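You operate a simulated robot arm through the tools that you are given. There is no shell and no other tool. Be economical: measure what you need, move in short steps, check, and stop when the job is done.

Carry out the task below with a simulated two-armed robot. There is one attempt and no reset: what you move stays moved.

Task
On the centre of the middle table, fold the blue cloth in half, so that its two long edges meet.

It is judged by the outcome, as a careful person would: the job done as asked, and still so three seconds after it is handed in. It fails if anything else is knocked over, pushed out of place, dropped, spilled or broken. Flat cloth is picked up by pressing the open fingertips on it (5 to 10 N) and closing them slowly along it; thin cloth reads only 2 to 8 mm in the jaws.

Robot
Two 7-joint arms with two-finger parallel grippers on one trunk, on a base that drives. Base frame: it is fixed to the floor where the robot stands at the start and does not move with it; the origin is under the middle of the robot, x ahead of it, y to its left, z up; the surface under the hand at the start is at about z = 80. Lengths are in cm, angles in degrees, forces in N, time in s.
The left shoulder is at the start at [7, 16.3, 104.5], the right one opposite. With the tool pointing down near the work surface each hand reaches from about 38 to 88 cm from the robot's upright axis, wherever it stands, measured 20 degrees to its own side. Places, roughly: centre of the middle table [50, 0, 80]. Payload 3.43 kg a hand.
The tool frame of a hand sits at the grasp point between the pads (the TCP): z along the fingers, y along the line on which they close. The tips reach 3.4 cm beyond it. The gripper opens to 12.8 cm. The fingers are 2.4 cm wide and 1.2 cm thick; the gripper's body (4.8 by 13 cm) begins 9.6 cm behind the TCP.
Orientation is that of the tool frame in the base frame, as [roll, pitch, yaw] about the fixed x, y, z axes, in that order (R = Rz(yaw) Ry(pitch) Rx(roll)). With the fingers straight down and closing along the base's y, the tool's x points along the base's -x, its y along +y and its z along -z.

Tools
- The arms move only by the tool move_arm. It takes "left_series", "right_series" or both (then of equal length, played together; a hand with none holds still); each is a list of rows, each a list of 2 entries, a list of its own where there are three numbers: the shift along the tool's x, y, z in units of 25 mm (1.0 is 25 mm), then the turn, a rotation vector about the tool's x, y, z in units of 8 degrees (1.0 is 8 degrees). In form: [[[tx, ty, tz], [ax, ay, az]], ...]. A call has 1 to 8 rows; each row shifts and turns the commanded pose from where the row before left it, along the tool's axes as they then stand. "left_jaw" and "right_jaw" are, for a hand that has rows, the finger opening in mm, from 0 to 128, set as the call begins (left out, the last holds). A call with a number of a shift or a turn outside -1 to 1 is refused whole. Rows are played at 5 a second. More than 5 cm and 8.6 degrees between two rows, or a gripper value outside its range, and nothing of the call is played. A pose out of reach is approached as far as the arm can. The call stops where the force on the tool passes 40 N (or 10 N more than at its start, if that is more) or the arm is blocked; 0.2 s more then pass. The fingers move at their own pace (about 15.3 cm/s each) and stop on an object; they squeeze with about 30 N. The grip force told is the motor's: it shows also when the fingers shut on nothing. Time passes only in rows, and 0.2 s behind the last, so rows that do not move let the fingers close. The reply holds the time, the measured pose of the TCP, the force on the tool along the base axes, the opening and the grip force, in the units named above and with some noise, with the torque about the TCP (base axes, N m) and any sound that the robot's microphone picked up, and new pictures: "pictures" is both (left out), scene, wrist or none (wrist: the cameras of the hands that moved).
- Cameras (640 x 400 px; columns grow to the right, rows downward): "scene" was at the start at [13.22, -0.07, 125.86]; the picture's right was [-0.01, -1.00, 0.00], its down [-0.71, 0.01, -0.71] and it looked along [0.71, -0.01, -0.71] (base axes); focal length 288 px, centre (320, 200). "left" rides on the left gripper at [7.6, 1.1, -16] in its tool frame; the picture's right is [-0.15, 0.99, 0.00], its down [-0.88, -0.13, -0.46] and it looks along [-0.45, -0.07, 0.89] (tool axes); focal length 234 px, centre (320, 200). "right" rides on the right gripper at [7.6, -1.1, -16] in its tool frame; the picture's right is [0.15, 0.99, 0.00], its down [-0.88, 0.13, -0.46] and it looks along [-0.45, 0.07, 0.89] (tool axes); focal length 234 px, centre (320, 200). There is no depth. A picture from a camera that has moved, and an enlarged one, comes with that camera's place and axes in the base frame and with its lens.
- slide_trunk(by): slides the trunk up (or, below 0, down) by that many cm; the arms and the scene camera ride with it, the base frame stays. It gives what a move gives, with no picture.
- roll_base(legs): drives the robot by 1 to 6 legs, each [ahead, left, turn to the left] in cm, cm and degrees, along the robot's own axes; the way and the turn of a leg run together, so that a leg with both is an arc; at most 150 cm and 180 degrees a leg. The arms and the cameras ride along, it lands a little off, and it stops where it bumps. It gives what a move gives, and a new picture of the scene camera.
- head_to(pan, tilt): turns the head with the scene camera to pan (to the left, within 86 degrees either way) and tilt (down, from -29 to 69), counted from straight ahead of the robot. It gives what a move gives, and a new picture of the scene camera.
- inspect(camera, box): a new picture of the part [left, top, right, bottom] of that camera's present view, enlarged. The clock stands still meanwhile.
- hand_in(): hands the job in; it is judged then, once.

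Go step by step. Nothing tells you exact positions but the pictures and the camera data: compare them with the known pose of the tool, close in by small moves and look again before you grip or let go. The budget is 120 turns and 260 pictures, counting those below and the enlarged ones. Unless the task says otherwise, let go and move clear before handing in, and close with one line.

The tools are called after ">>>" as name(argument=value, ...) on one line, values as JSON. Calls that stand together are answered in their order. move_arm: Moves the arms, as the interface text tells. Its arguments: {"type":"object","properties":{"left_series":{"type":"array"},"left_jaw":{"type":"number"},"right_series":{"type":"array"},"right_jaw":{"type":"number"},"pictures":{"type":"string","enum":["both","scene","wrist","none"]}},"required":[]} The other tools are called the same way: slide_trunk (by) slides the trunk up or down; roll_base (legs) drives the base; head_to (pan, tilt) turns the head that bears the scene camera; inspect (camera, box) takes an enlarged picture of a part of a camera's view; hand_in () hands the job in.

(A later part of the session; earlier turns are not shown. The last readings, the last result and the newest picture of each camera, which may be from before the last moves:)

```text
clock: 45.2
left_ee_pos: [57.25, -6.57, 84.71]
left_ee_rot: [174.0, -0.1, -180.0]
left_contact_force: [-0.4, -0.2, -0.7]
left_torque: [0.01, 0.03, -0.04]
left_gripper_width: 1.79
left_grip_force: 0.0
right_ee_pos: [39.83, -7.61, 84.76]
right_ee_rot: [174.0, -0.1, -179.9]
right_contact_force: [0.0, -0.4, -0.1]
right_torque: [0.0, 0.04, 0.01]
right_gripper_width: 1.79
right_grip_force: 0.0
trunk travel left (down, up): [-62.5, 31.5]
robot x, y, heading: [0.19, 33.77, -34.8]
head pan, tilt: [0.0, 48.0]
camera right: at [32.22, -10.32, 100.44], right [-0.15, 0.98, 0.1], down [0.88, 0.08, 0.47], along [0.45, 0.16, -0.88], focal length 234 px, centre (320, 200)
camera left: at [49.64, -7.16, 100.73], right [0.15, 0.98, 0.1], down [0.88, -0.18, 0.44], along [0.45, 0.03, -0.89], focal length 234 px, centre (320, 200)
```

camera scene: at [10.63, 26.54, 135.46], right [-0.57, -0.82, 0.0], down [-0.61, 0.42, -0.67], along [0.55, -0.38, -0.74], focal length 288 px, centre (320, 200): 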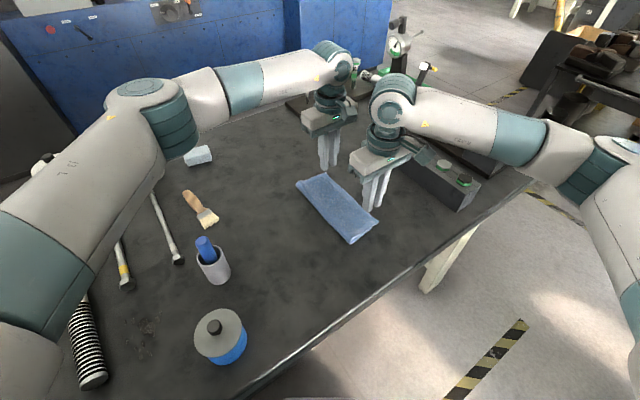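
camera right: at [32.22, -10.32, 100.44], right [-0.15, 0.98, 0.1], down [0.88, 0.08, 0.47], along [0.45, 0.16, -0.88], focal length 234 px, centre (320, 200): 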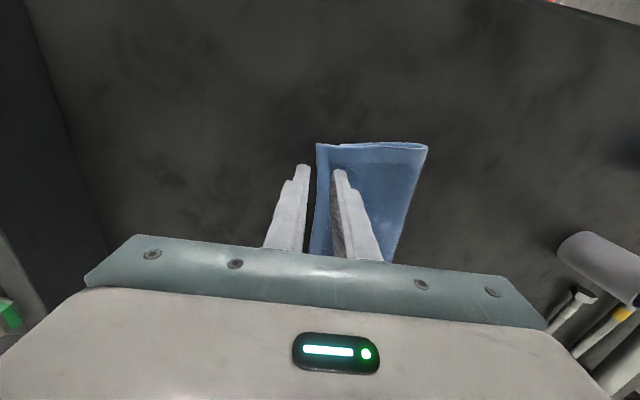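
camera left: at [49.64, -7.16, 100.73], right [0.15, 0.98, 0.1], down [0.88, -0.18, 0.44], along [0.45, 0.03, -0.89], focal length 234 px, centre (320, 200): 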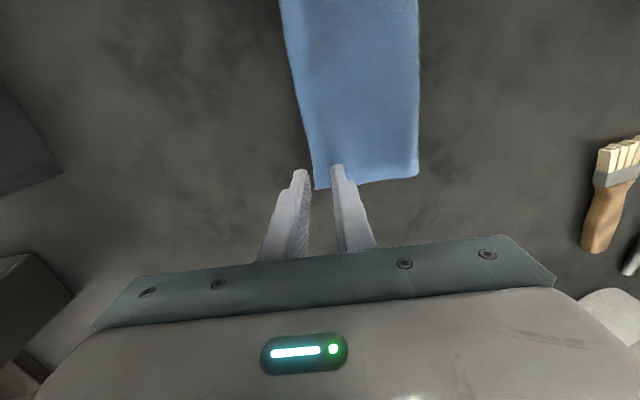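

>>> move_arm(left_series=[[[0, 0.03, 0.16], [0, 0, 0]], [[0, 0, 0.08], [0, 0, 0]], [[0, 0, 0.04], [0, 0, 0]], [[0, 0, 0], [0, 0, 0]]], right_series=[[[0, 0.05, 0.16], [0, 0, 0]], [[0, 0, 0.08], [0, 0, 0]], [[0, 0, 0.04], [0, 0, 0]], [[0, 0, 0], [0, 0, 0]]], pictures="none")

```text
clock: 46.2
left_ee_pos: [57.29, -6.57, 84.06]
left_ee_rot: [174.1, -0.1, 179.9]
left_contact_force: [0.1, 0.4, 0.6]
left_torque: [0.03, 0.0, -0.01]
left_gripper_width: 1.8
left_grip_force: 0.0
right_ee_pos: [39.71, -7.31, 83.94]
right_ee_rot: [174.0, 0.1, -179.8]
right_contact_force: [-0.7, 0.0, 1.2]
right_torque: [-0.01, 0.01, 0.01]
right_gripper_width: 1.8
right_grip_force: 0.0
trunk travel left (down, up): [-62.5, 31.5]
robot x, y, heading: [-0.19, 33.97, -34.8]
head pan, tilt: [0.0, 48.0]
```

>>> move_arm(left_series=[[[0, 0, 0.05], [0, 0, 0]], [[0, 0, 0.04], [0, 0, 0]], [[0, 0, 0], [0, 0, 0]]], right_series=[[[0, 0, 0.04], [0, 0, 0]], [[0, 0, 0.03], [0, 0, 0]], [[0, 0, 0], [0, 0, 0]]], pictures="none")

```text
clock: 47.0
left_ee_pos: [57.3, -6.31, 83.93]
left_ee_rot: [174.1, -0.1, -180.0]
left_contact_force: [-0.2, 0.0, 2.1]
left_torque: [0.02, 0.05, 0.0]
left_gripper_width: 1.79
left_grip_force: 0.0
right_ee_pos: [39.72, -7.45, 83.84]
right_ee_rot: [173.9, 0.1, -179.9]
right_contact_force: [1.0, -0.1, 2.0]
right_torque: [0.04, -0.01, 0.0]
right_gripper_width: 1.82
right_grip_force: 0.0
trunk travel left (down, up): [-62.5, 31.5]
robot x, y, heading: [-0.17, 34.19, -34.7]
head pan, tilt: [0.0, 48.0]
```

>>> move_arm(left_series=[[[0, 0, 0.05], [0, 0, 0]], [[0, 0, 0.02], [0, 0, 0]], [[0, 0, 0], [0, 0, 0]]], right_series=[[[0, 0, 0.05], [0, 0, 0]], [[0, 0, 0.02], [0, 0, 0]], [[0, 0, 0], [0, 0, 0]]], pictures="none")

>>> move_arm(left_series=[[[0, 0, 0], [0, 0, 0]], [[0, 0, 0], [0, 0, 0]]], right_series=[[[0, 0, 0], [0, 0, 0]], [[0, 0, 0], [0, 0, 0]]], left_jaw=14, right_jaw=14, pictures="wrist")

```text
clock: 47.8
left_ee_pos: [57.22, -6.3, 83.74]
left_ee_rot: [174.1, 0.1, 180.0]
left_contact_force: [0.8, -1.2, 6.5]
left_torque: [0.1, -0.01, -0.01]
left_gripper_width: 1.74
left_grip_force: 0.1
right_ee_pos: [39.83, -7.36, 83.66]
right_ee_rot: [174.0, 0.1, -179.9]
right_contact_force: [1.2, -1.1, 6.2]
right_torque: [0.06, -0.01, -0.01]
right_gripper_width: 1.77
right_grip_force: 0.1
trunk travel left (down, up): [-62.5, 31.5]
robot x, y, heading: [-0.08, 34.05, -34.7]
head pan, tilt: [0.0, 48.0]
```

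```text
clock: 48.4
left_ee_pos: [57.01, -6.24, 83.88]
left_ee_rot: [174.1, 0.0, -180.0]
left_contact_force: [-0.2, 0.0, 6.9]
left_torque: [0.08, 0.0, 0.03]
left_gripper_width: 1.35
left_grip_force: 0.1
right_ee_pos: [39.82, -7.29, 83.82]
right_ee_rot: [173.9, 0.1, -180.0]
right_contact_force: [1.1, -0.1, 5.9]
right_torque: [0.1, 0.01, 0.0]
right_gripper_width: 1.4
right_grip_force: 0.3
trunk travel left (down, up): [-62.5, 31.5]
robot x, y, heading: [0.09, 33.65, -34.6]
head pan, tilt: [0.0, 48.0]
camera right: at [32.14, -10.04, 99.5], right [-0.15, 0.98, 0.1], down [0.88, 0.08, 0.47], along [0.45, 0.16, -0.88], focal length 234 px, centre (320, 200)
camera left: at [49.57, -6.86, 99.8], right [0.15, 0.98, 0.1], down [0.88, -0.18, 0.44], along [0.45, 0.02, -0.89], focal length 234 px, centre (320, 200)
```

right: 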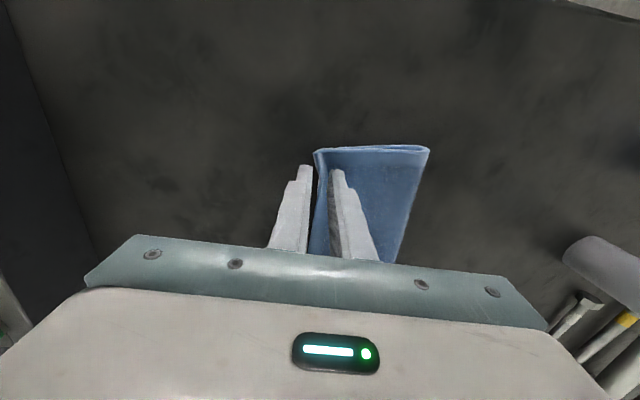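
left: 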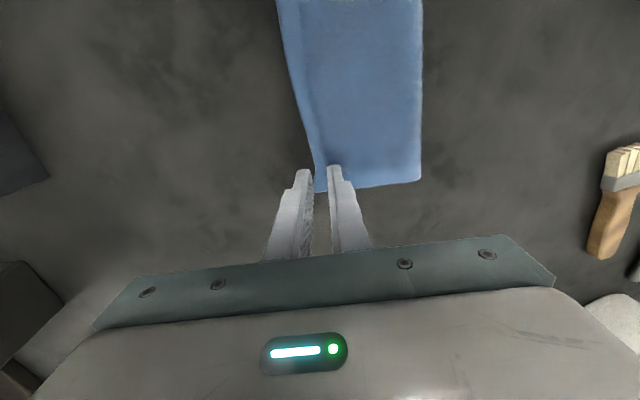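

>>> move_arm(left_series=[[[0, 0, 0.02], [0, 0, 0]], [[0, 0, 0], [0, 0, 0]]], right_series=[[[0, 0, 0.02], [0, 0, 0]], [[0, 0, 0], [0, 0, 0]]], left_jaw=9, right_jaw=9, pictures="none")

>>> inspect(camera="left", box=[260, 80, 440, 220])

>>> inspect(camera="right", box=[260, 110, 440, 230])

```text
clock: 49.0
left_ee_pos: [57.09, -6.39, 83.74]
left_ee_rot: [174.1, 0.0, 180.0]
left_contact_force: [-1.8, -0.4, 9.4]
left_torque: [0.07, 0.0, 0.03]
left_gripper_width: 0.84
left_grip_force: 0.0
right_ee_pos: [39.67, -7.35, 83.76]
right_ee_rot: [174.1, 0.2, -180.0]
right_contact_force: [1.2, 0.8, 8.0]
right_torque: [0.1, -0.05, -0.02]
right_gripper_width: 0.9
right_grip_force: 0.1
trunk travel left (down, up): [-62.5, 31.5]
robot x, y, heading: [-0.24, 34.12, -34.8]
head pan, tilt: [0.0, 48.0]
```

```text
2.86 times, centred on (350, 150) of left
camera zoom: at [49.55, -6.86, 99.78], right [0.15, 0.98, 0.1], down [0.88, -0.18, 0.44], along [0.45, 0.02, -0.89], focal length 669 px, centre (234, 343)
```

zoom: 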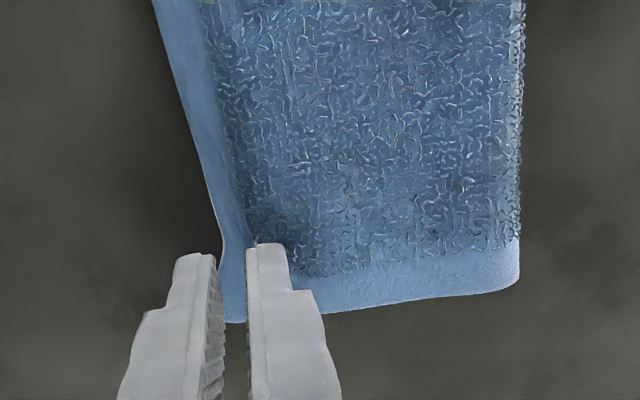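

```text
3.33 times, centred on (350, 170) of right
camera zoom: at [32.12, -10.04, 99.48], right [-0.15, 0.98, 0.1], down [0.88, 0.08, 0.47], along [0.45, 0.16, -0.88], focal length 781 px, centre (220, 300)
```

zoom: 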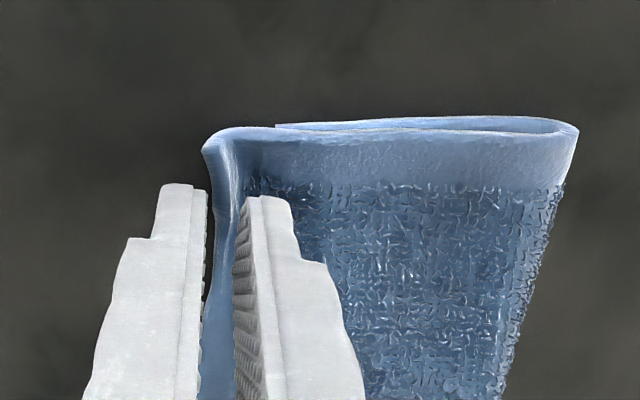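

>>> move_arm(left_series=[[[0, 0, 0], [0, 0, 0]], [[0, 0, 0], [0, 0, 0]]], right_series=[[[0, 0, 0], [0, 0, 0]], [[0, 0, 0], [0, 0, 0]]], left_jaw=5, right_jaw=5, pictures="none")

>>> move_arm(left_series=[[[0, 0, 0], [0, 0, 0]], [[0, 0, 0], [0, 0, 0]], [[0, 0, 0], [0, 0, 0]]], right_series=[[[0, 0, 0], [0, 0, 0]], [[0, 0, 0], [0, 0, 0]], [[0, 0, 0], [0, 0, 0]]], left_jaw=0, right_jaw=0, pictures="wrist")

```text
clock: 49.6
left_ee_pos: [57.13, -6.3, 83.68]
left_ee_rot: [174.2, 0.0, 180.0]
left_contact_force: [0.4, -0.6, 10.0]
left_torque: [0.1, 0.03, 0.05]
left_gripper_width: 0.4
left_grip_force: 0.0
right_ee_pos: [39.78, -7.31, 83.69]
right_ee_rot: [174.0, 0.1, -179.9]
right_contact_force: [1.1, 0.0, 8.5]
right_torque: [0.13, -0.08, -0.01]
right_gripper_width: 0.61
right_grip_force: 0.3
trunk travel left (down, up): [-62.5, 31.5]
robot x, y, heading: [-0.09, 34.07, -34.8]
head pan, tilt: [0.0, 48.0]
```

```text
clock: 50.4
left_ee_pos: [57.07, -6.16, 83.77]
left_ee_rot: [174.3, 0.0, -179.9]
left_contact_force: [-0.7, 0.3, 9.6]
left_torque: [0.09, -0.01, 0.07]
left_gripper_width: 0.01
left_grip_force: 29.8
right_ee_pos: [39.83, -7.29, 83.75]
right_ee_rot: [174.1, 0.1, -179.9]
right_contact_force: [0.9, 1.6, 9.8]
right_torque: [0.12, -0.06, 0.0]
right_gripper_width: 0.21
right_grip_force: 29.9
trunk travel left (down, up): [-62.5, 31.5]
robot x, y, heading: [-0.41, 34.09, -34.7]
head pan, tilt: [0.0, 48.0]
camera right: at [32.11, -9.98, 99.49], right [-0.15, 0.98, 0.1], down [0.88, 0.08, 0.47], along [0.45, 0.16, -0.88], focal length 234 px, centre (320, 200)
camera left: at [49.54, -6.8, 99.79], right [0.15, 0.98, 0.1], down [0.88, -0.18, 0.44], along [0.45, 0.02, -0.89], focal length 234 px, centre (320, 200)
```

right: 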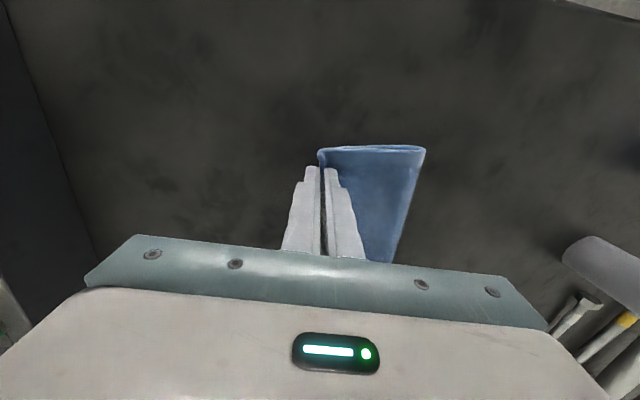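
left: 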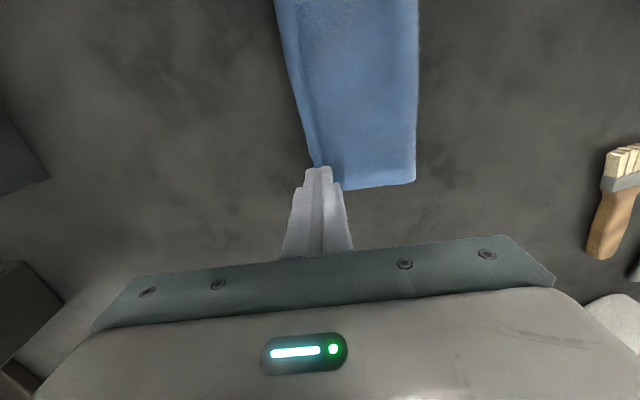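

>>> inspect(camera="right", box=[280, 120, 440, 220])

>>> inspect(camera="scene", box=[280, 150, 400, 260])

```text
4.00 times, centred on (360, 170) of right
camera zoom: at [32.11, -9.98, 99.49], right [-0.15, 0.98, 0.1], down [0.88, 0.08, 0.47], along [0.45, 0.16, -0.88], focal length 937 px, centre (160, 320)
```

zoom: 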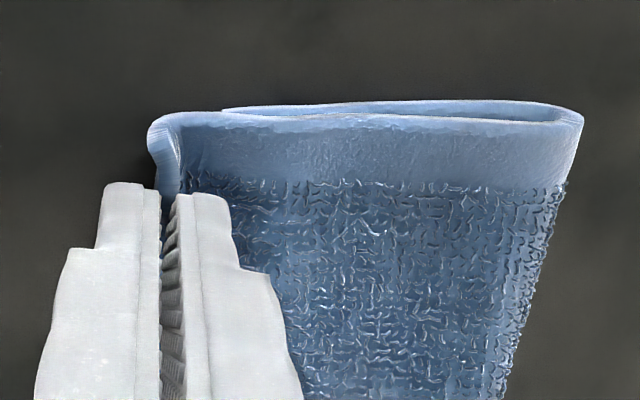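

```text
3.64 times, centred on (340, 205) of scene
camera zoom: at [10.5, 26.68, 135.49], right [-0.57, -0.82, 0.0], down [-0.61, 0.42, -0.67], along [0.55, -0.38, -0.74], focal length 1046 px, centre (247, 182)
```

zoom: 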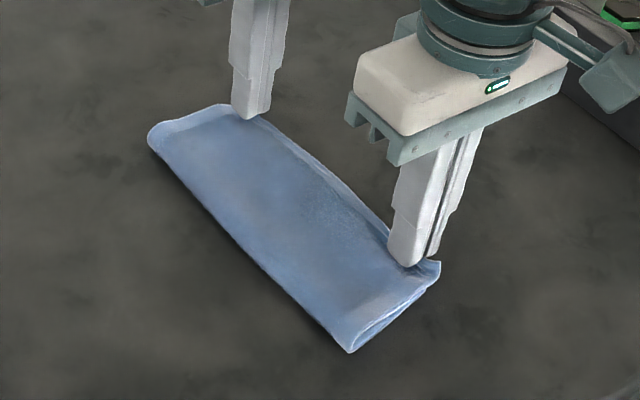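

The right hand holds the near edge; the left slipped but presses the far end down as an anchor. I lift the near edge, shift it about 2 cm toward +y, and look.

>>> move_arm(right_series=[[[0, 0, -0.4], [0, 0, 0]], [[0, 0.1, -0.4], [0, 0, 0]], [[0, 0.35, -0.1], [0, 0, 0]], [[0, 0.35, 0], [0, 0, 0]], [[0, 0, 0], [0, 0, 0]]])

>>> inspect(camera="right", box=[260, 110, 440, 230])

```text
clock: 51.6
left_ee_pos: [57.19, -6.28, 83.76]
left_ee_rot: [174.1, 0.0, -179.9]
left_contact_force: [-1.1, 2.5, 13.4]
left_torque: [0.23, 0.05, 0.0]
left_gripper_width: 0.0
left_grip_force: 30.3
right_ee_pos: [39.77, -5.66, 86.11]
right_ee_rot: [174.1, -0.1, -179.9]
right_contact_force: [0.6, -1.0, -0.4]
right_torque: [-0.07, -0.03, 0.0]
right_gripper_width: 0.22
right_grip_force: 30.2
trunk travel left (down, up): [-62.5, 31.5]
robot x, y, heading: [-0.17, 33.94, -34.3]
head pan, tilt: [0.0, 48.0]
camera scene: at [10.52, 26.63, 135.48], right [-0.57, -0.82, 0.0], down [-0.61, 0.42, -0.67], along [0.55, -0.38, -0.74], focal length 288 px, centre (320, 200)
camera right: at [32.1, -8.26, 101.88], right [-0.15, 0.98, 0.1], down [0.88, 0.08, 0.47], along [0.45, 0.16, -0.88], focal length 234 px, centre (320, 200)
```

scene: 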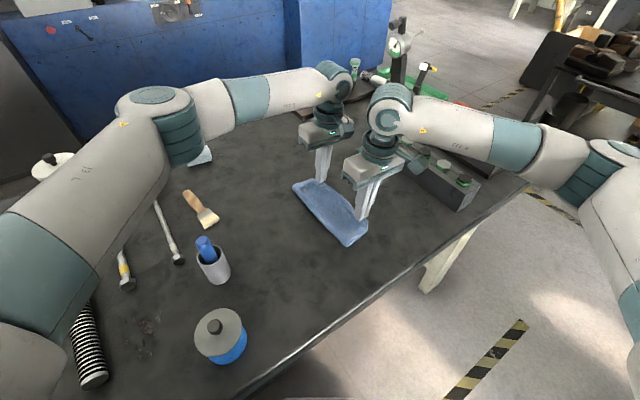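
right: 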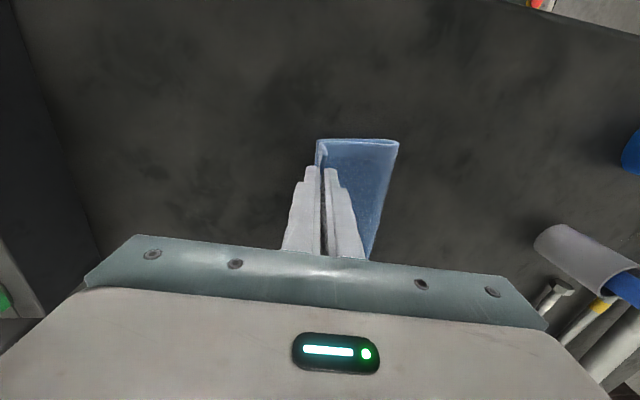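

```text
3.33 times, centred on (350, 170) of right
camera zoom: at [32.1, -8.26, 101.88], right [-0.15, 0.98, 0.1], down [0.88, 0.08, 0.47], along [0.45, 0.16, -0.88], focal length 781 px, centre (220, 300)
```

zoom: 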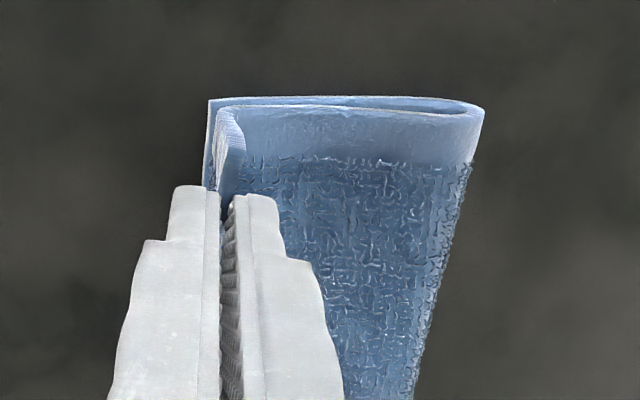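

The held edge stands upright just inside the bottom edge, so I shift about 1.3 cm more, lower, and release.

>>> move_arm(right_series=[[[0, 0.25, 0], [0, 0, 0]], [[0, 0.25, 0.1], [0, 0, 0]], [[0, -0.02, 0.3], [0, 0, 0]], [[0, -0.02, 0.25], [0, 0, 0]], [[0, 0, 0], [0, 0, 0]]], pictures="none")

>>> move_arm(right_series=[[[0, 0, 0], [0, 0, 0]], [[0, 0, 0], [0, 0, 0]], [[0, 0, -0.6], [0, 0, 0]], [[0, 0, -0.8], [0, 0, 0]], [[0, 0, -0.8], [0, 0, 0]], [[0, 0, 0], [0, 0, 0]]], right_jaw=25)

>>> inspect(camera="right", box=[260, 110, 440, 230])

>>> inspect(camera="scene", box=[280, 150, 400, 260])

```text
clock: 52.8
left_ee_pos: [57.19, -6.19, 83.66]
left_ee_rot: [174.0, 0.0, -179.9]
left_contact_force: [-0.9, 2.0, 12.5]
left_torque: [0.2, 0.07, 0.04]
left_gripper_width: 0.02
left_grip_force: 29.7
right_ee_pos: [39.83, -4.23, 84.65]
right_ee_rot: [174.0, 0.0, -179.9]
right_contact_force: [0.8, 0.2, 1.9]
right_torque: [0.0, -0.04, -0.02]
right_gripper_width: 0.21
right_grip_force: 30.2
trunk travel left (down, up): [-62.5, 31.5]
robot x, y, heading: [-0.11, 33.68, -34.6]
head pan, tilt: [0.0, 48.0]
```

```text
clock: 54.2
left_ee_pos: [57.03, -6.35, 83.61]
left_ee_rot: [174.1, 0.0, -180.0]
left_contact_force: [-0.7, 3.1, 12.4]
left_torque: [0.15, 0.02, 0.0]
left_gripper_width: 0.0
left_grip_force: 30.3
right_ee_pos: [39.77, -4.84, 90.24]
right_ee_rot: [174.0, -0.1, -179.8]
right_contact_force: [0.3, 0.6, 0.5]
right_torque: [-0.01, 0.02, 0.0]
right_gripper_width: 2.52
right_grip_force: 0.0
trunk travel left (down, up): [-62.5, 31.5]
robot x, y, heading: [-0.27, 34.01, -34.6]
head pan, tilt: [0.0, 48.0]
camera scene: at [10.52, 26.63, 135.48], right [-0.57, -0.82, 0.0], down [-0.61, 0.42, -0.67], along [0.55, -0.38, -0.74], focal length 288 px, centre (320, 200)
camera right: at [32.14, -7.55, 105.94], right [-0.15, 0.98, 0.1], down [0.88, 0.08, 0.47], along [0.45, 0.16, -0.88], focal length 234 px, centre (320, 200)
```

scene: 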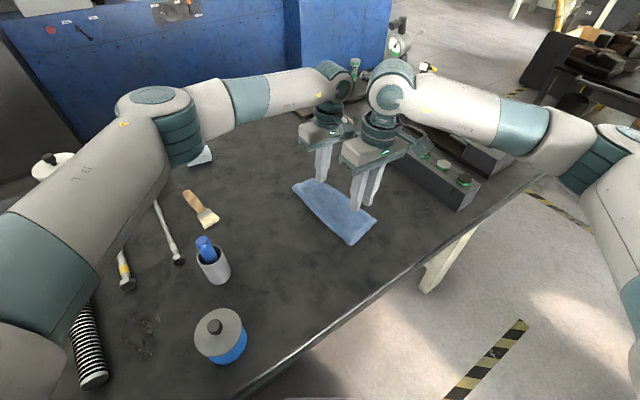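
right: 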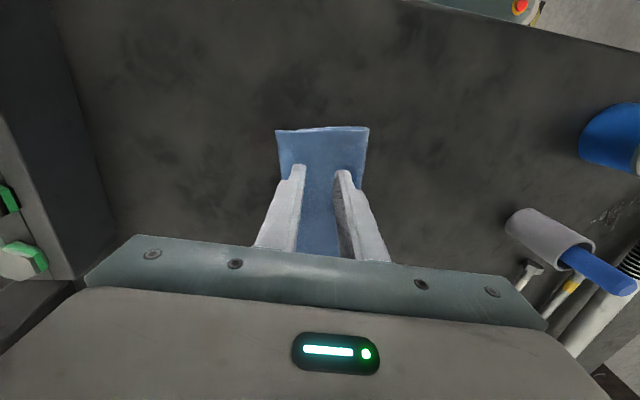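

```text
3.33 times, centred on (350, 170) of right
camera zoom: at [32.14, -7.55, 105.94], right [-0.15, 0.98, 0.1], down [0.88, 0.08, 0.47], along [0.45, 0.16, -0.88], focal length 781 px, centre (220, 300)
```

zoom: 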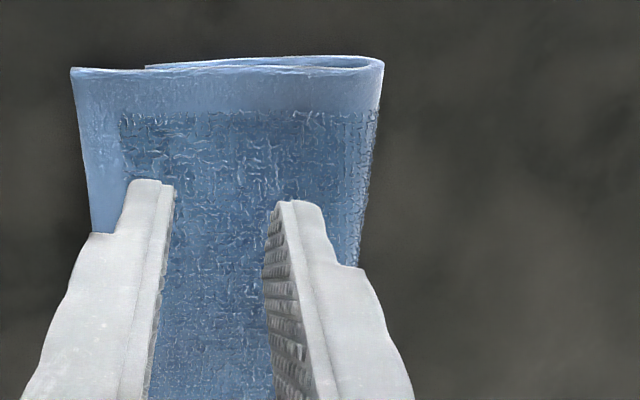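

```text
3.64 times, centred on (340, 205) of scene
camera zoom: at [10.52, 26.63, 135.48], right [-0.57, -0.82, 0.0], down [-0.61, 0.42, -0.67], along [0.55, -0.38, -0.74], focal length 1046 px, centre (247, 182)
```

zoom: 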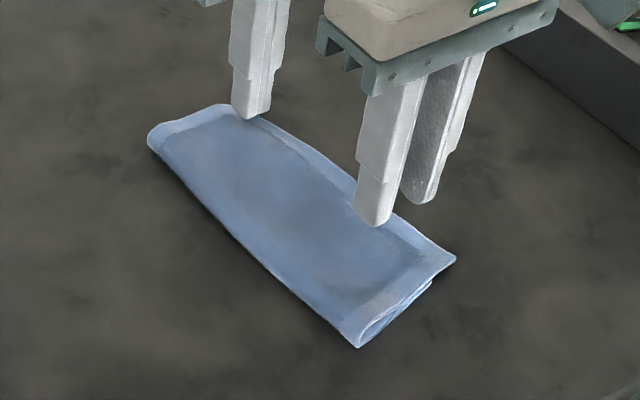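

On release the opening finger pushed the edge back out; that also caused the first overshoot. Next time I'll open only a few mm before lifting. I lift both hands and look at where the edges are now.

>>> move_arm(left_series=[[[0, 0, -0.7], [0, 0, 0]], [[0, 0, -0.9], [0, 0, 0]], [[0, -0.3, -0.9], [0, 0, 0]], [[0, -0.3, 0], [0, 0, 0]], [[0, 0, 0], [0, 0, 0]]], right_series=[[[0, -0.4, 0], [0, 0, 0]], [[0, -0.5, 0], [0, 0, 0]], [[0, -0.5, 0], [0, 0, 0]], [[0, 0, 0], [0, 0, 0]], [[0, 0, 0], [0, 0, 0]]], left_jaw=20, right_jaw=20, pictures="wrist")

>>> inspect(camera="scene", box=[280, 150, 400, 260])

```text
clock: 55.4
left_ee_pos: [57.25, -8.42, 89.78]
left_ee_rot: [174.2, -0.2, 180.0]
left_contact_force: [0.9, 0.2, 0.4]
left_torque: [-0.03, 0.0, 0.0]
left_gripper_width: 1.99
left_grip_force: 0.1
right_ee_pos: [39.86, -8.36, 89.63]
right_ee_rot: [174.0, 0.0, -179.9]
right_contact_force: [-0.3, -0.8, 0.4]
right_torque: [-0.03, -0.01, -0.01]
right_gripper_width: 1.99
right_grip_force: 0.1
trunk travel left (down, up): [-62.5, 31.5]
robot x, y, heading: [-0.33, 33.92, -34.6]
head pan, tilt: [0.0, 48.0]
camera right: at [32.26, -11.12, 105.42], right [-0.15, 0.98, 0.1], down [0.88, 0.08, 0.47], along [0.45, 0.16, -0.88], focal length 234 px, centre (320, 200)
camera left: at [49.67, -9.08, 105.78], right [0.15, 0.98, 0.1], down [0.88, -0.18, 0.44], along [0.45, 0.03, -0.89], focal length 234 px, centre (320, 200)
```

right: 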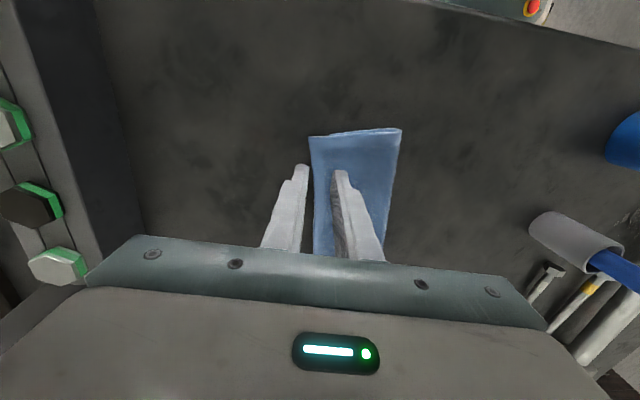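
left: 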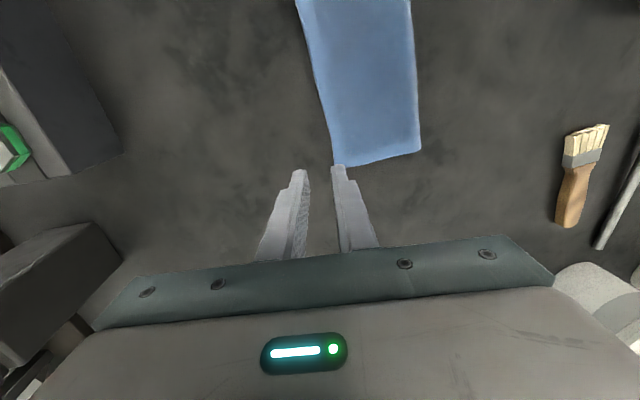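

```text
3.64 times, centred on (340, 205) of scene
camera zoom: at [10.66, 26.52, 135.46], right [-0.57, -0.82, 0.0], down [-0.61, 0.42, -0.67], along [0.55, -0.38, -0.74], focal length 1046 px, centre (247, 182)
```

zoom: 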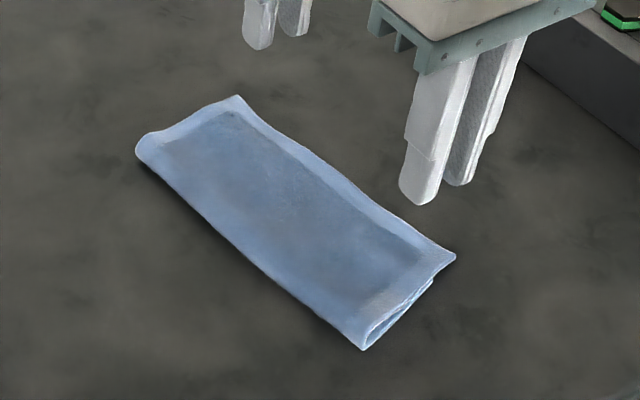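

>>> move_arm(left_series=[[[0, 0.96, 0], [0, 0, 0]], [[0, 0.96, 0], [0, 0, 0]], [[0, 0, 0.8], [0, 0, 0]], [[0, 0, 0.7], [0, 0, 0]], [[0, 0, 0.4], [0, 0, 0]], [[0, 0, 0.2], [0, 0, 0]], [[0, 0, 0], [0, 0, 0]]], right_series=[[[0, -0.16, 0], [0, 0, 0]], [[0, 0, 0.4], [0, 0, 0]], [[0, 0, 0.8], [0, 0, 0]], [[0, 0, 0.6], [0, 0, 0]], [[0, 0, 0.3], [0, 0, 0]], [[0, 0, 0.12], [0, 0, 0]], [[0, 0, 0], [0, 0, 0]]], left_jaw=20, right_jaw=18, pictures="wrist")

```text
clock: 57.0
left_ee_pos: [57.2, -3.05, 84.96]
left_ee_rot: [174.1, 0.0, -179.9]
left_contact_force: [0.4, 0.8, -0.1]
left_torque: [0.02, -0.01, -0.03]
left_gripper_width: 1.97
left_grip_force: 0.1
right_ee_pos: [39.88, -8.3, 84.04]
right_ee_rot: [173.9, 0.1, -179.9]
right_contact_force: [-0.5, 0.5, -0.1]
right_torque: [-0.02, -0.01, -0.03]
right_gripper_width: 1.81
right_grip_force: 0.0
trunk travel left (down, up): [-62.5, 31.5]
robot x, y, heading: [0.01, 33.98, -34.3]
head pan, tilt: [0.0, 48.0]
camera right: at [32.18, -10.92, 99.82], right [-0.15, 0.98, 0.1], down [0.88, 0.08, 0.47], along [0.45, 0.16, -0.88], focal length 234 px, centre (320, 200)
camera left: at [49.63, -3.74, 101.03], right [0.15, 0.98, 0.1], down [0.88, -0.18, 0.44], along [0.45, 0.03, -0.89], focal length 234 px, centre (320, 200)
```

right: 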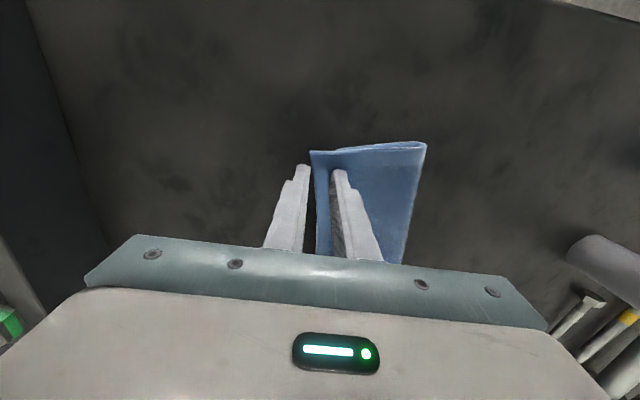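
left: 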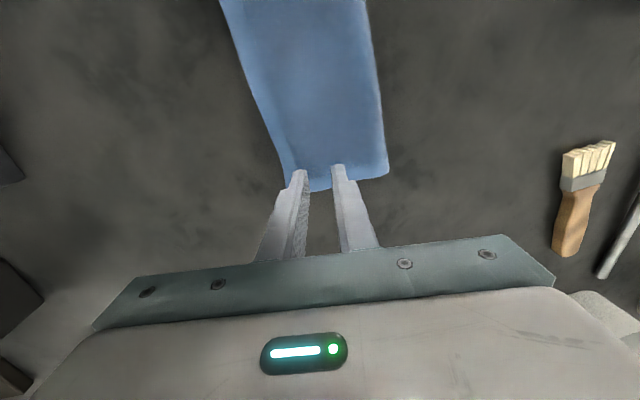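

>>> move_arm(left_series=[[[0, 0, 0.25], [0, 0, 0]], [[0, 0, 0.1], [0, 0, 0]], [[0, 0, 0.04], [0, 0, 0]], [[0, 0, 0], [0, 0, 0]]], right_series=[[[0, 0, 0.06], [0, 0, 0]], [[0, 0, 0.05], [0, 0, 0]], [[0, 0, 0.03], [0, 0, 0]], [[0, 0, 0], [0, 0, 0]]], pictures="none")

```text
clock: 58.0
left_ee_pos: [57.18, -3.07, 84.12]
left_ee_rot: [174.1, -0.1, -180.0]
left_contact_force: [0.2, -0.5, 4.2]
left_torque: [0.0, 0.0, 0.0]
left_gripper_width: 1.96
left_grip_force: 0.1
right_ee_pos: [39.72, -8.14, 83.75]
right_ee_rot: [174.0, 0.1, -179.8]
right_contact_force: [0.0, -1.3, 5.5]
right_torque: [0.04, 0.06, 0.05]
right_gripper_width: 1.77
right_grip_force: 0.0
trunk travel left (down, up): [-62.5, 31.5]
robot x, y, heading: [-0.33, 34.17, -34.8]
head pan, tilt: [0.0, 48.0]
```

>>> move_arm(left_series=[[[0, 0, 0.04], [0, 0, 0]], [[0, 0, 0], [0, 0, 0]]], right_series=[[[0, 0, 0.01], [0, 0, 0]], [[0, 0, 0], [0, 0, 0]]], right_jaw=14, pictures="none")

>>> move_arm(right_series=[[[0, 0, 0.02], [0, 0, 0]], [[0, 0, 0], [0, 0, 0]]], right_jaw=9, pictures="none")

>>> move_arm(right_series=[[[0, 0, 0], [0, 0, 0]], [[0, 0, 0], [0, 0, 0]]], right_jaw=5, pictures="none")

>>> move_arm(right_series=[[[0, 0, 0], [0, 0, 0]], [[0, 0, 0], [0, 0, 0]], [[0, 0, 0], [0, 0, 0]]], right_jaw=0, pictures="none")

>>> inspect(camera="right", box=[260, 110, 440, 230])

```text
clock: 58.6
left_ee_pos: [57.08, -3.15, 84.01]
left_ee_rot: [174.2, 0.0, 180.0]
left_contact_force: [0.5, -2.1, 7.8]
left_torque: [-0.07, -0.01, 0.04]
left_gripper_width: 2.0
left_grip_force: 0.0
right_ee_pos: [39.79, -8.07, 83.73]
right_ee_rot: [174.0, 0.1, -179.9]
right_contact_force: [1.1, 0.4, 6.2]
right_torque: [0.07, -0.03, -0.04]
right_gripper_width: 1.41
right_grip_force: 0.0
trunk travel left (down, up): [-62.5, 31.5]
robot x, y, heading: [0.07, 33.86, -34.8]
head pan, tilt: [0.0, 48.0]
```

```text
clock: 59.2
left_ee_pos: [57.19, -3.01, 84.0]
left_ee_rot: [174.1, 0.0, 180.0]
left_contact_force: [-0.3, -1.8, 8.5]
left_torque: [-0.08, -0.01, 0.01]
left_gripper_width: 1.96
left_grip_force: 0.1
right_ee_pos: [39.71, -7.95, 83.69]
right_ee_rot: [174.0, 0.1, -180.0]
right_contact_force: [1.4, -1.4, 9.3]
right_torque: [0.07, -0.02, -0.04]
right_gripper_width: 0.93
right_grip_force: 0.7
trunk travel left (down, up): [-62.5, 31.5]
robot x, y, heading: [-0.38, 34.48, -34.7]
head pan, tilt: [0.0, 48.0]
```

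```text
clock: 59.8
left_ee_pos: [57.18, -3.01, 83.97]
left_ee_rot: [174.2, 0.0, -180.0]
left_contact_force: [0.3, -1.6, 7.7]
left_torque: [-0.12, -0.02, 0.01]
left_gripper_width: 1.99
left_grip_force: 0.1
right_ee_pos: [39.73, -8.06, 83.82]
right_ee_rot: [174.1, 0.1, -179.8]
right_contact_force: [1.3, -0.4, 10.3]
right_torque: [0.22, 0.0, -0.03]
right_gripper_width: 0.66
right_grip_force: 1.3
trunk travel left (down, up): [-62.5, 31.5]
robot x, y, heading: [0.24, 33.88, -34.9]
head pan, tilt: [0.0, 48.0]
```

```text
clock: 60.6
left_ee_pos: [57.17, -3.04, 84.04]
left_ee_rot: [174.1, 0.1, 180.0]
left_contact_force: [0.5, -1.8, 8.0]
left_torque: [-0.14, 0.06, -0.02]
left_gripper_width: 1.98
left_grip_force: 0.0
right_ee_pos: [39.85, -7.98, 83.78]
right_ee_rot: [174.0, 0.0, -179.9]
right_contact_force: [1.5, 2.7, 10.7]
right_torque: [0.2, -0.03, -0.06]
right_gripper_width: 0.32
right_grip_force: 29.9
trunk travel left (down, up): [-62.5, 31.5]
robot x, y, heading: [0.36, 34.07, -34.6]
head pan, tilt: [0.0, 48.0]
```

```text
3.33 times, centred on (350, 170) of right
camera zoom: at [32.12, -10.76, 99.54], right [-0.15, 0.98, 0.1], down [0.88, 0.08, 0.47], along [0.45, 0.16, -0.88], focal length 781 px, centre (220, 300)
```

zoom: 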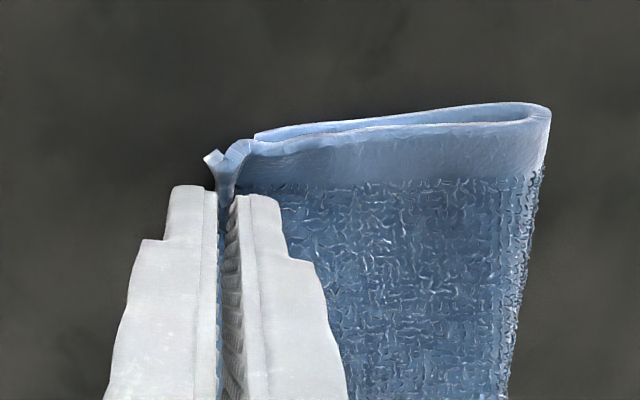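

Good grip. I lift the edge, set it back by about 2.6 cm, then open only 8 mm and lift straight off.

>>> move_arm(right_series=[[[0, 0, -0.35], [0, 0, 0]], [[0, 0.2, -0.35], [0, 0, 0]], [[0, 0.35, 0], [0, 0, 0]], [[0, 0.35, 0], [0, 0, 0]], [[0, 0.16, 0], [0, 0, 0]], [[0, 0, 0.25], [0, 0, 0]], [[0, 0, 0.15], [0, 0, 0]], [[0, 0, 0], [0, 0, 0]]], pictures="wrist")

>>> inspect(camera="right", box=[260, 110, 440, 230])

```text
clock: 62.4
left_ee_pos: [57.19, -2.97, 84.02]
left_ee_rot: [174.0, -0.1, 180.0]
left_contact_force: [-1.9, 0.4, 10.2]
left_torque: [-0.03, 0.09, 0.0]
left_gripper_width: 1.95
left_grip_force: 0.1
right_ee_pos: [39.82, -5.56, 84.73]
right_ee_rot: [174.0, 0.0, -179.9]
right_contact_force: [0.0, -0.3, 0.4]
right_torque: [-0.03, -0.02, 0.01]
right_gripper_width: 0.33
right_grip_force: 30.2
trunk travel left (down, up): [-62.5, 31.5]
robot x, y, heading: [-0.44, 33.88, -34.6]
head pan, tilt: [0.0, 48.0]
camera right: at [32.14, -8.27, 100.56], right [-0.15, 0.98, 0.1], down [0.88, 0.08, 0.47], along [0.45, 0.16, -0.88], focal length 234 px, centre (320, 200)
```

right: 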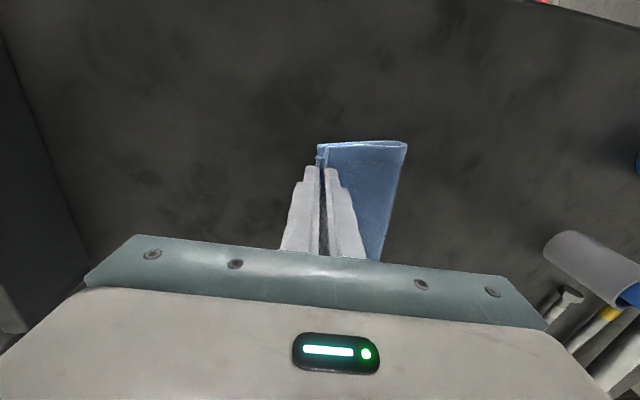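

```text
3.33 times, centred on (350, 170) of right
camera zoom: at [32.14, -8.27, 100.56], right [-0.15, 0.98, 0.1], down [0.88, 0.08, 0.47], along [0.45, 0.16, -0.88], focal length 781 px, centre (220, 300)
```

zoom: 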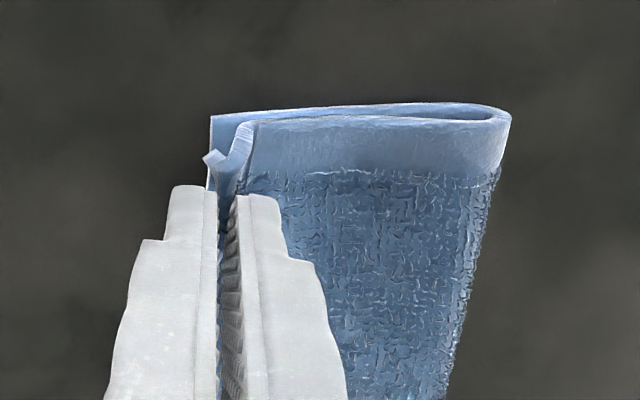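

The bottom was dragged along a bit because I pushed at low height. I lift the near edge higher so the cloth bends freely, then lay it down further in.

>>> move_arm(right_series=[[[0, 0.1, -0.6], [0, 0, 0]], [[0, 0.3, -0.6], [0, 0, 0]], [[0, 0.4, -0.5], [0, 0, 0]], [[0, 0.2, 0], [0, 0, 0]], [[0, -0.05, 0.4], [0, 0, 0]], [[0, -0.1, 0.5], [0, 0, 0]], [[0, -0.15, 0.5], [0, 0, 0]], [[0, -0.08, 0.3], [0, 0, 0]]], pictures="wrist")

>>> inspect(camera="right", box=[260, 110, 440, 230])

```text
clock: 64.2
left_ee_pos: [57.01, -3.01, 84.01]
left_ee_rot: [174.2, -0.1, -180.0]
left_contact_force: [-1.1, 0.9, 9.9]
left_torque: [-0.01, 0.07, -0.03]
left_gripper_width: 1.97
left_grip_force: 0.1
right_ee_pos: [39.75, -4.0, 84.8]
right_ee_rot: [174.0, 0.1, -179.9]
right_contact_force: [0.3, 0.8, 1.0]
right_torque: [-0.03, -0.05, -0.02]
right_gripper_width: 0.35
right_grip_force: 29.8
trunk travel left (down, up): [-62.5, 31.5]
robot x, y, heading: [-0.2, 33.67, -34.5]
head pan, tilt: [0.0, 48.0]
camera right: at [32.13, -6.72, 100.64], right [-0.15, 0.98, 0.1], down [0.88, 0.08, 0.47], along [0.45, 0.16, -0.88], focal length 234 px, centre (320, 200)
```

right: 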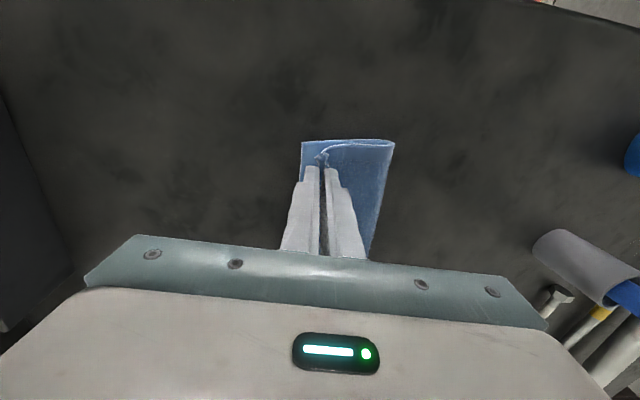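

```text
3.33 times, centred on (350, 170) of right
camera zoom: at [32.13, -6.72, 100.64], right [-0.15, 0.98, 0.1], down [0.88, 0.08, 0.47], along [0.45, 0.16, -0.88], focal length 781 px, centre (220, 300)
```

zoom: 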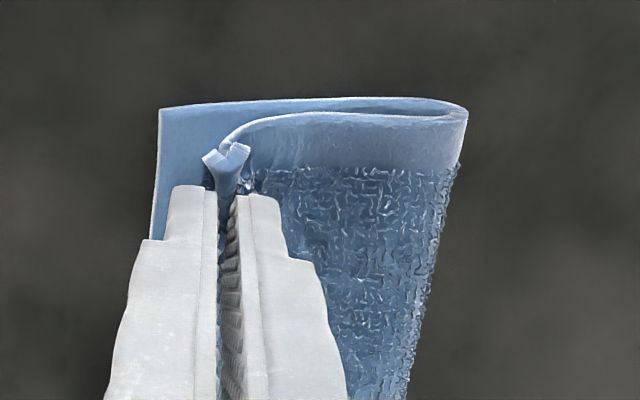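

That looks right: the bottom shows about 1.5 cm beyond the pinched ridge, which should unroll to match it. I lower a touch, open only slightly, and lift.

>>> move_arm(right_series=[[[0, 0, 0.15], [0, 0, 0]], [[0, 0, 0], [0, 0, 0]]], pictures="none")

>>> move_arm(right_series=[[[0, 0, 0], [0, 0, 0]], [[0, 0, -0.3], [0, 0, 0]], [[0, 0, -0.6], [0, 0, 0]], [[0, 0, -0.8], [0, 0, 0]], [[0, 0, -0.8], [0, 0, 0]], [[0, 0, 0], [0, 0, 0]]], right_jaw=8, pictures="wrist")

>>> inspect(camera="right", box=[260, 100, 440, 220])

>>> inspect(camera="scene", box=[280, 150, 400, 260])

```text
clock: 64.8
left_ee_pos: [57.11, -3.01, 83.9]
left_ee_rot: [174.1, 0.0, 179.9]
left_contact_force: [-0.9, -0.2, 9.0]
left_torque: [-0.02, 0.05, 0.02]
left_gripper_width: 1.94
left_grip_force: 0.0
right_ee_pos: [39.77, -3.98, 84.46]
right_ee_rot: [173.9, 0.1, -179.9]
right_contact_force: [-0.6, -0.7, 3.3]
right_torque: [-0.04, 0.03, 0.0]
right_gripper_width: 0.33
right_grip_force: 30.4
trunk travel left (down, up): [-62.5, 31.5]
robot x, y, heading: [-0.07, 34.1, -34.7]
head pan, tilt: [0.0, 48.0]
```

```text
clock: 66.2
left_ee_pos: [57.15, -3.02, 83.93]
left_ee_rot: [174.1, 0.0, -180.0]
left_contact_force: [-1.1, 0.5, 9.6]
left_torque: [-0.03, 0.06, -0.04]
left_gripper_width: 1.96
left_grip_force: 0.1
right_ee_pos: [39.88, -4.63, 90.77]
right_ee_rot: [174.1, 0.1, -179.8]
right_contact_force: [-0.9, 0.0, -0.2]
right_torque: [0.04, -0.03, -0.02]
right_gripper_width: 0.8
right_grip_force: 0.0
trunk travel left (down, up): [-62.5, 31.5]
robot x, y, heading: [-0.22, 34.19, -34.8]
head pan, tilt: [0.0, 48.0]
camera right: at [32.11, -7.31, 106.57], right [-0.15, 0.98, 0.1], down [0.88, 0.08, 0.47], along [0.45, 0.16, -0.88], focal length 234 px, centre (320, 200)
```

right: 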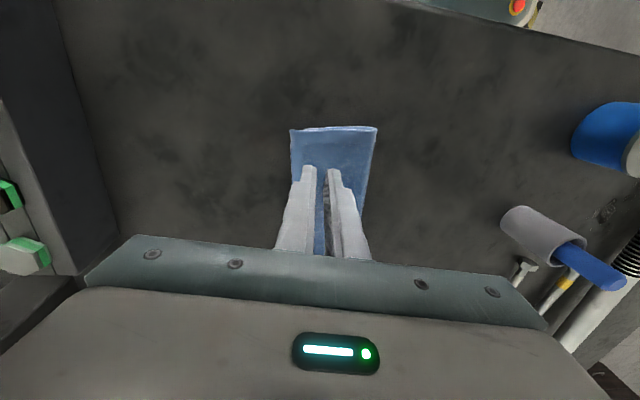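

```text
3.33 times, centred on (350, 160) of right
camera zoom: at [32.11, -7.31, 106.57], right [-0.15, 0.98, 0.1], down [0.88, 0.08, 0.47], along [0.45, 0.16, -0.88], focal length 781 px, centre (220, 333)
```

zoom: 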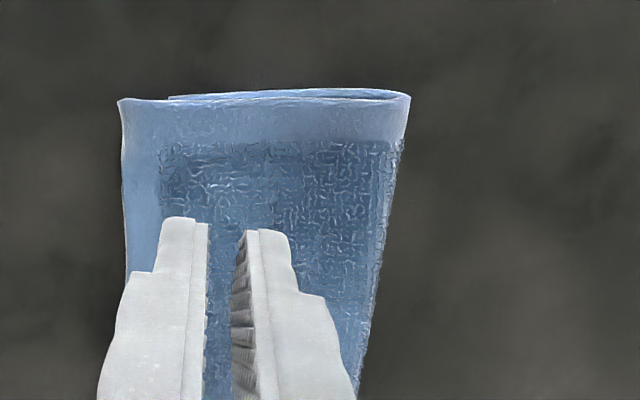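

```text
3.64 times, centred on (340, 205) of scene
camera zoom: at [10.54, 26.58, 135.47], right [-0.57, -0.82, 0.0], down [-0.61, 0.42, -0.67], along [0.55, -0.38, -0.74], focal length 1046 px, centre (247, 182)
```

zoom: 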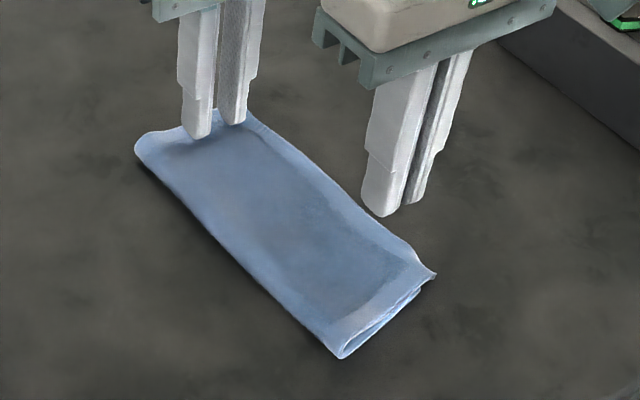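

>>> inspect(camera="scene", box=[365, 210, 413, 248])

>>> inspect(camera="right", box=[280, 115, 340, 155])

```text
10.53 times, centred on (389, 229) of scene
camera zoom: at [10.54, 26.58, 135.47], right [-0.57, -0.82, 0.0], down [-0.61, 0.42, -0.67], along [0.55, -0.38, -0.74], focal length 3027 px, centre (-406, -105)
```

zoom: 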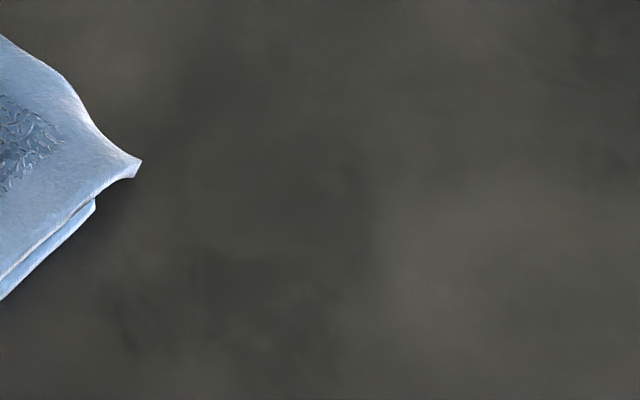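

```text
10.00 times, centred on (310, 135) of right
camera zoom: at [32.11, -7.31, 106.57], right [-0.15, 0.98, 0.1], down [0.88, 0.08, 0.47], along [0.45, 0.16, -0.88], focal length 2342 px, centre (420, 850)
```

zoom: 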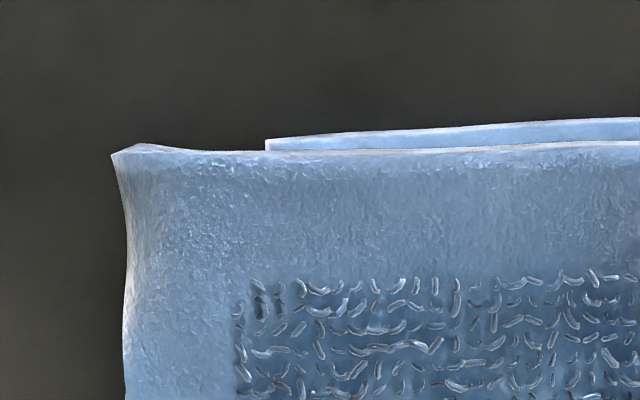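

The overhang is down from 2.3 to about 1.4 cm. I repeat the same manoeuvre at the near end, landing further in.

>>> move_arm(right_series=[[[0, -0.5, 0], [0, 0, 0]], [[0, -0.52, 0], [0, 0, 0]], [[0, 0, 0.9], [0, 0, 0]], [[0, 0, 0.9], [0, 0, 0]], [[0, 0, 0.6], [0, 0, 0]], [[0, 0, 0.25], [0, 0, 0]], [[0, 0, 0.08], [0, 0, 0]], [[0, 0, 0], [0, 0, 0]]], right_jaw=18, pictures="wrist")

```text
clock: 68.0
left_ee_pos: [57.06, -3.0, 83.97]
left_ee_rot: [174.2, 0.0, 180.0]
left_contact_force: [-0.1, -1.0, 7.1]
left_torque: [-0.02, 0.0, 0.01]
left_gripper_width: 1.97
left_grip_force: 0.0
right_ee_pos: [39.75, -6.45, 83.86]
right_ee_rot: [174.1, 0.1, -179.8]
right_contact_force: [-1.5, -0.9, 10.4]
right_torque: [0.09, 0.03, 0.03]
right_gripper_width: 1.77
right_grip_force: 0.0
trunk travel left (down, up): [-62.5, 31.5]
robot x, y, heading: [-0.12, 34.05, -34.7]
head pan, tilt: [0.0, 48.0]
camera right: at [32.11, -9.19, 99.55], right [-0.15, 0.98, 0.1], down [0.88, 0.08, 0.47], along [0.45, 0.16, -0.88], focal length 234 px, centre (320, 200)
```

right: 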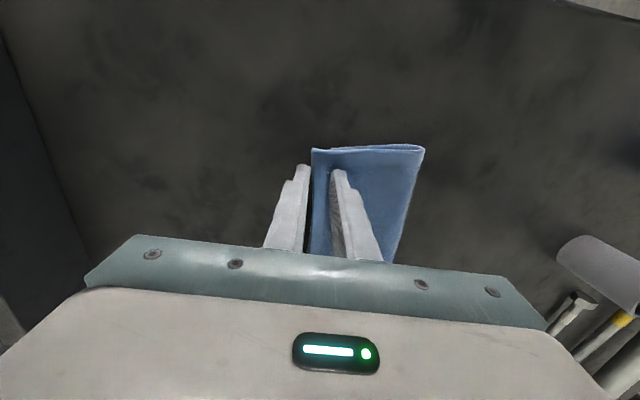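

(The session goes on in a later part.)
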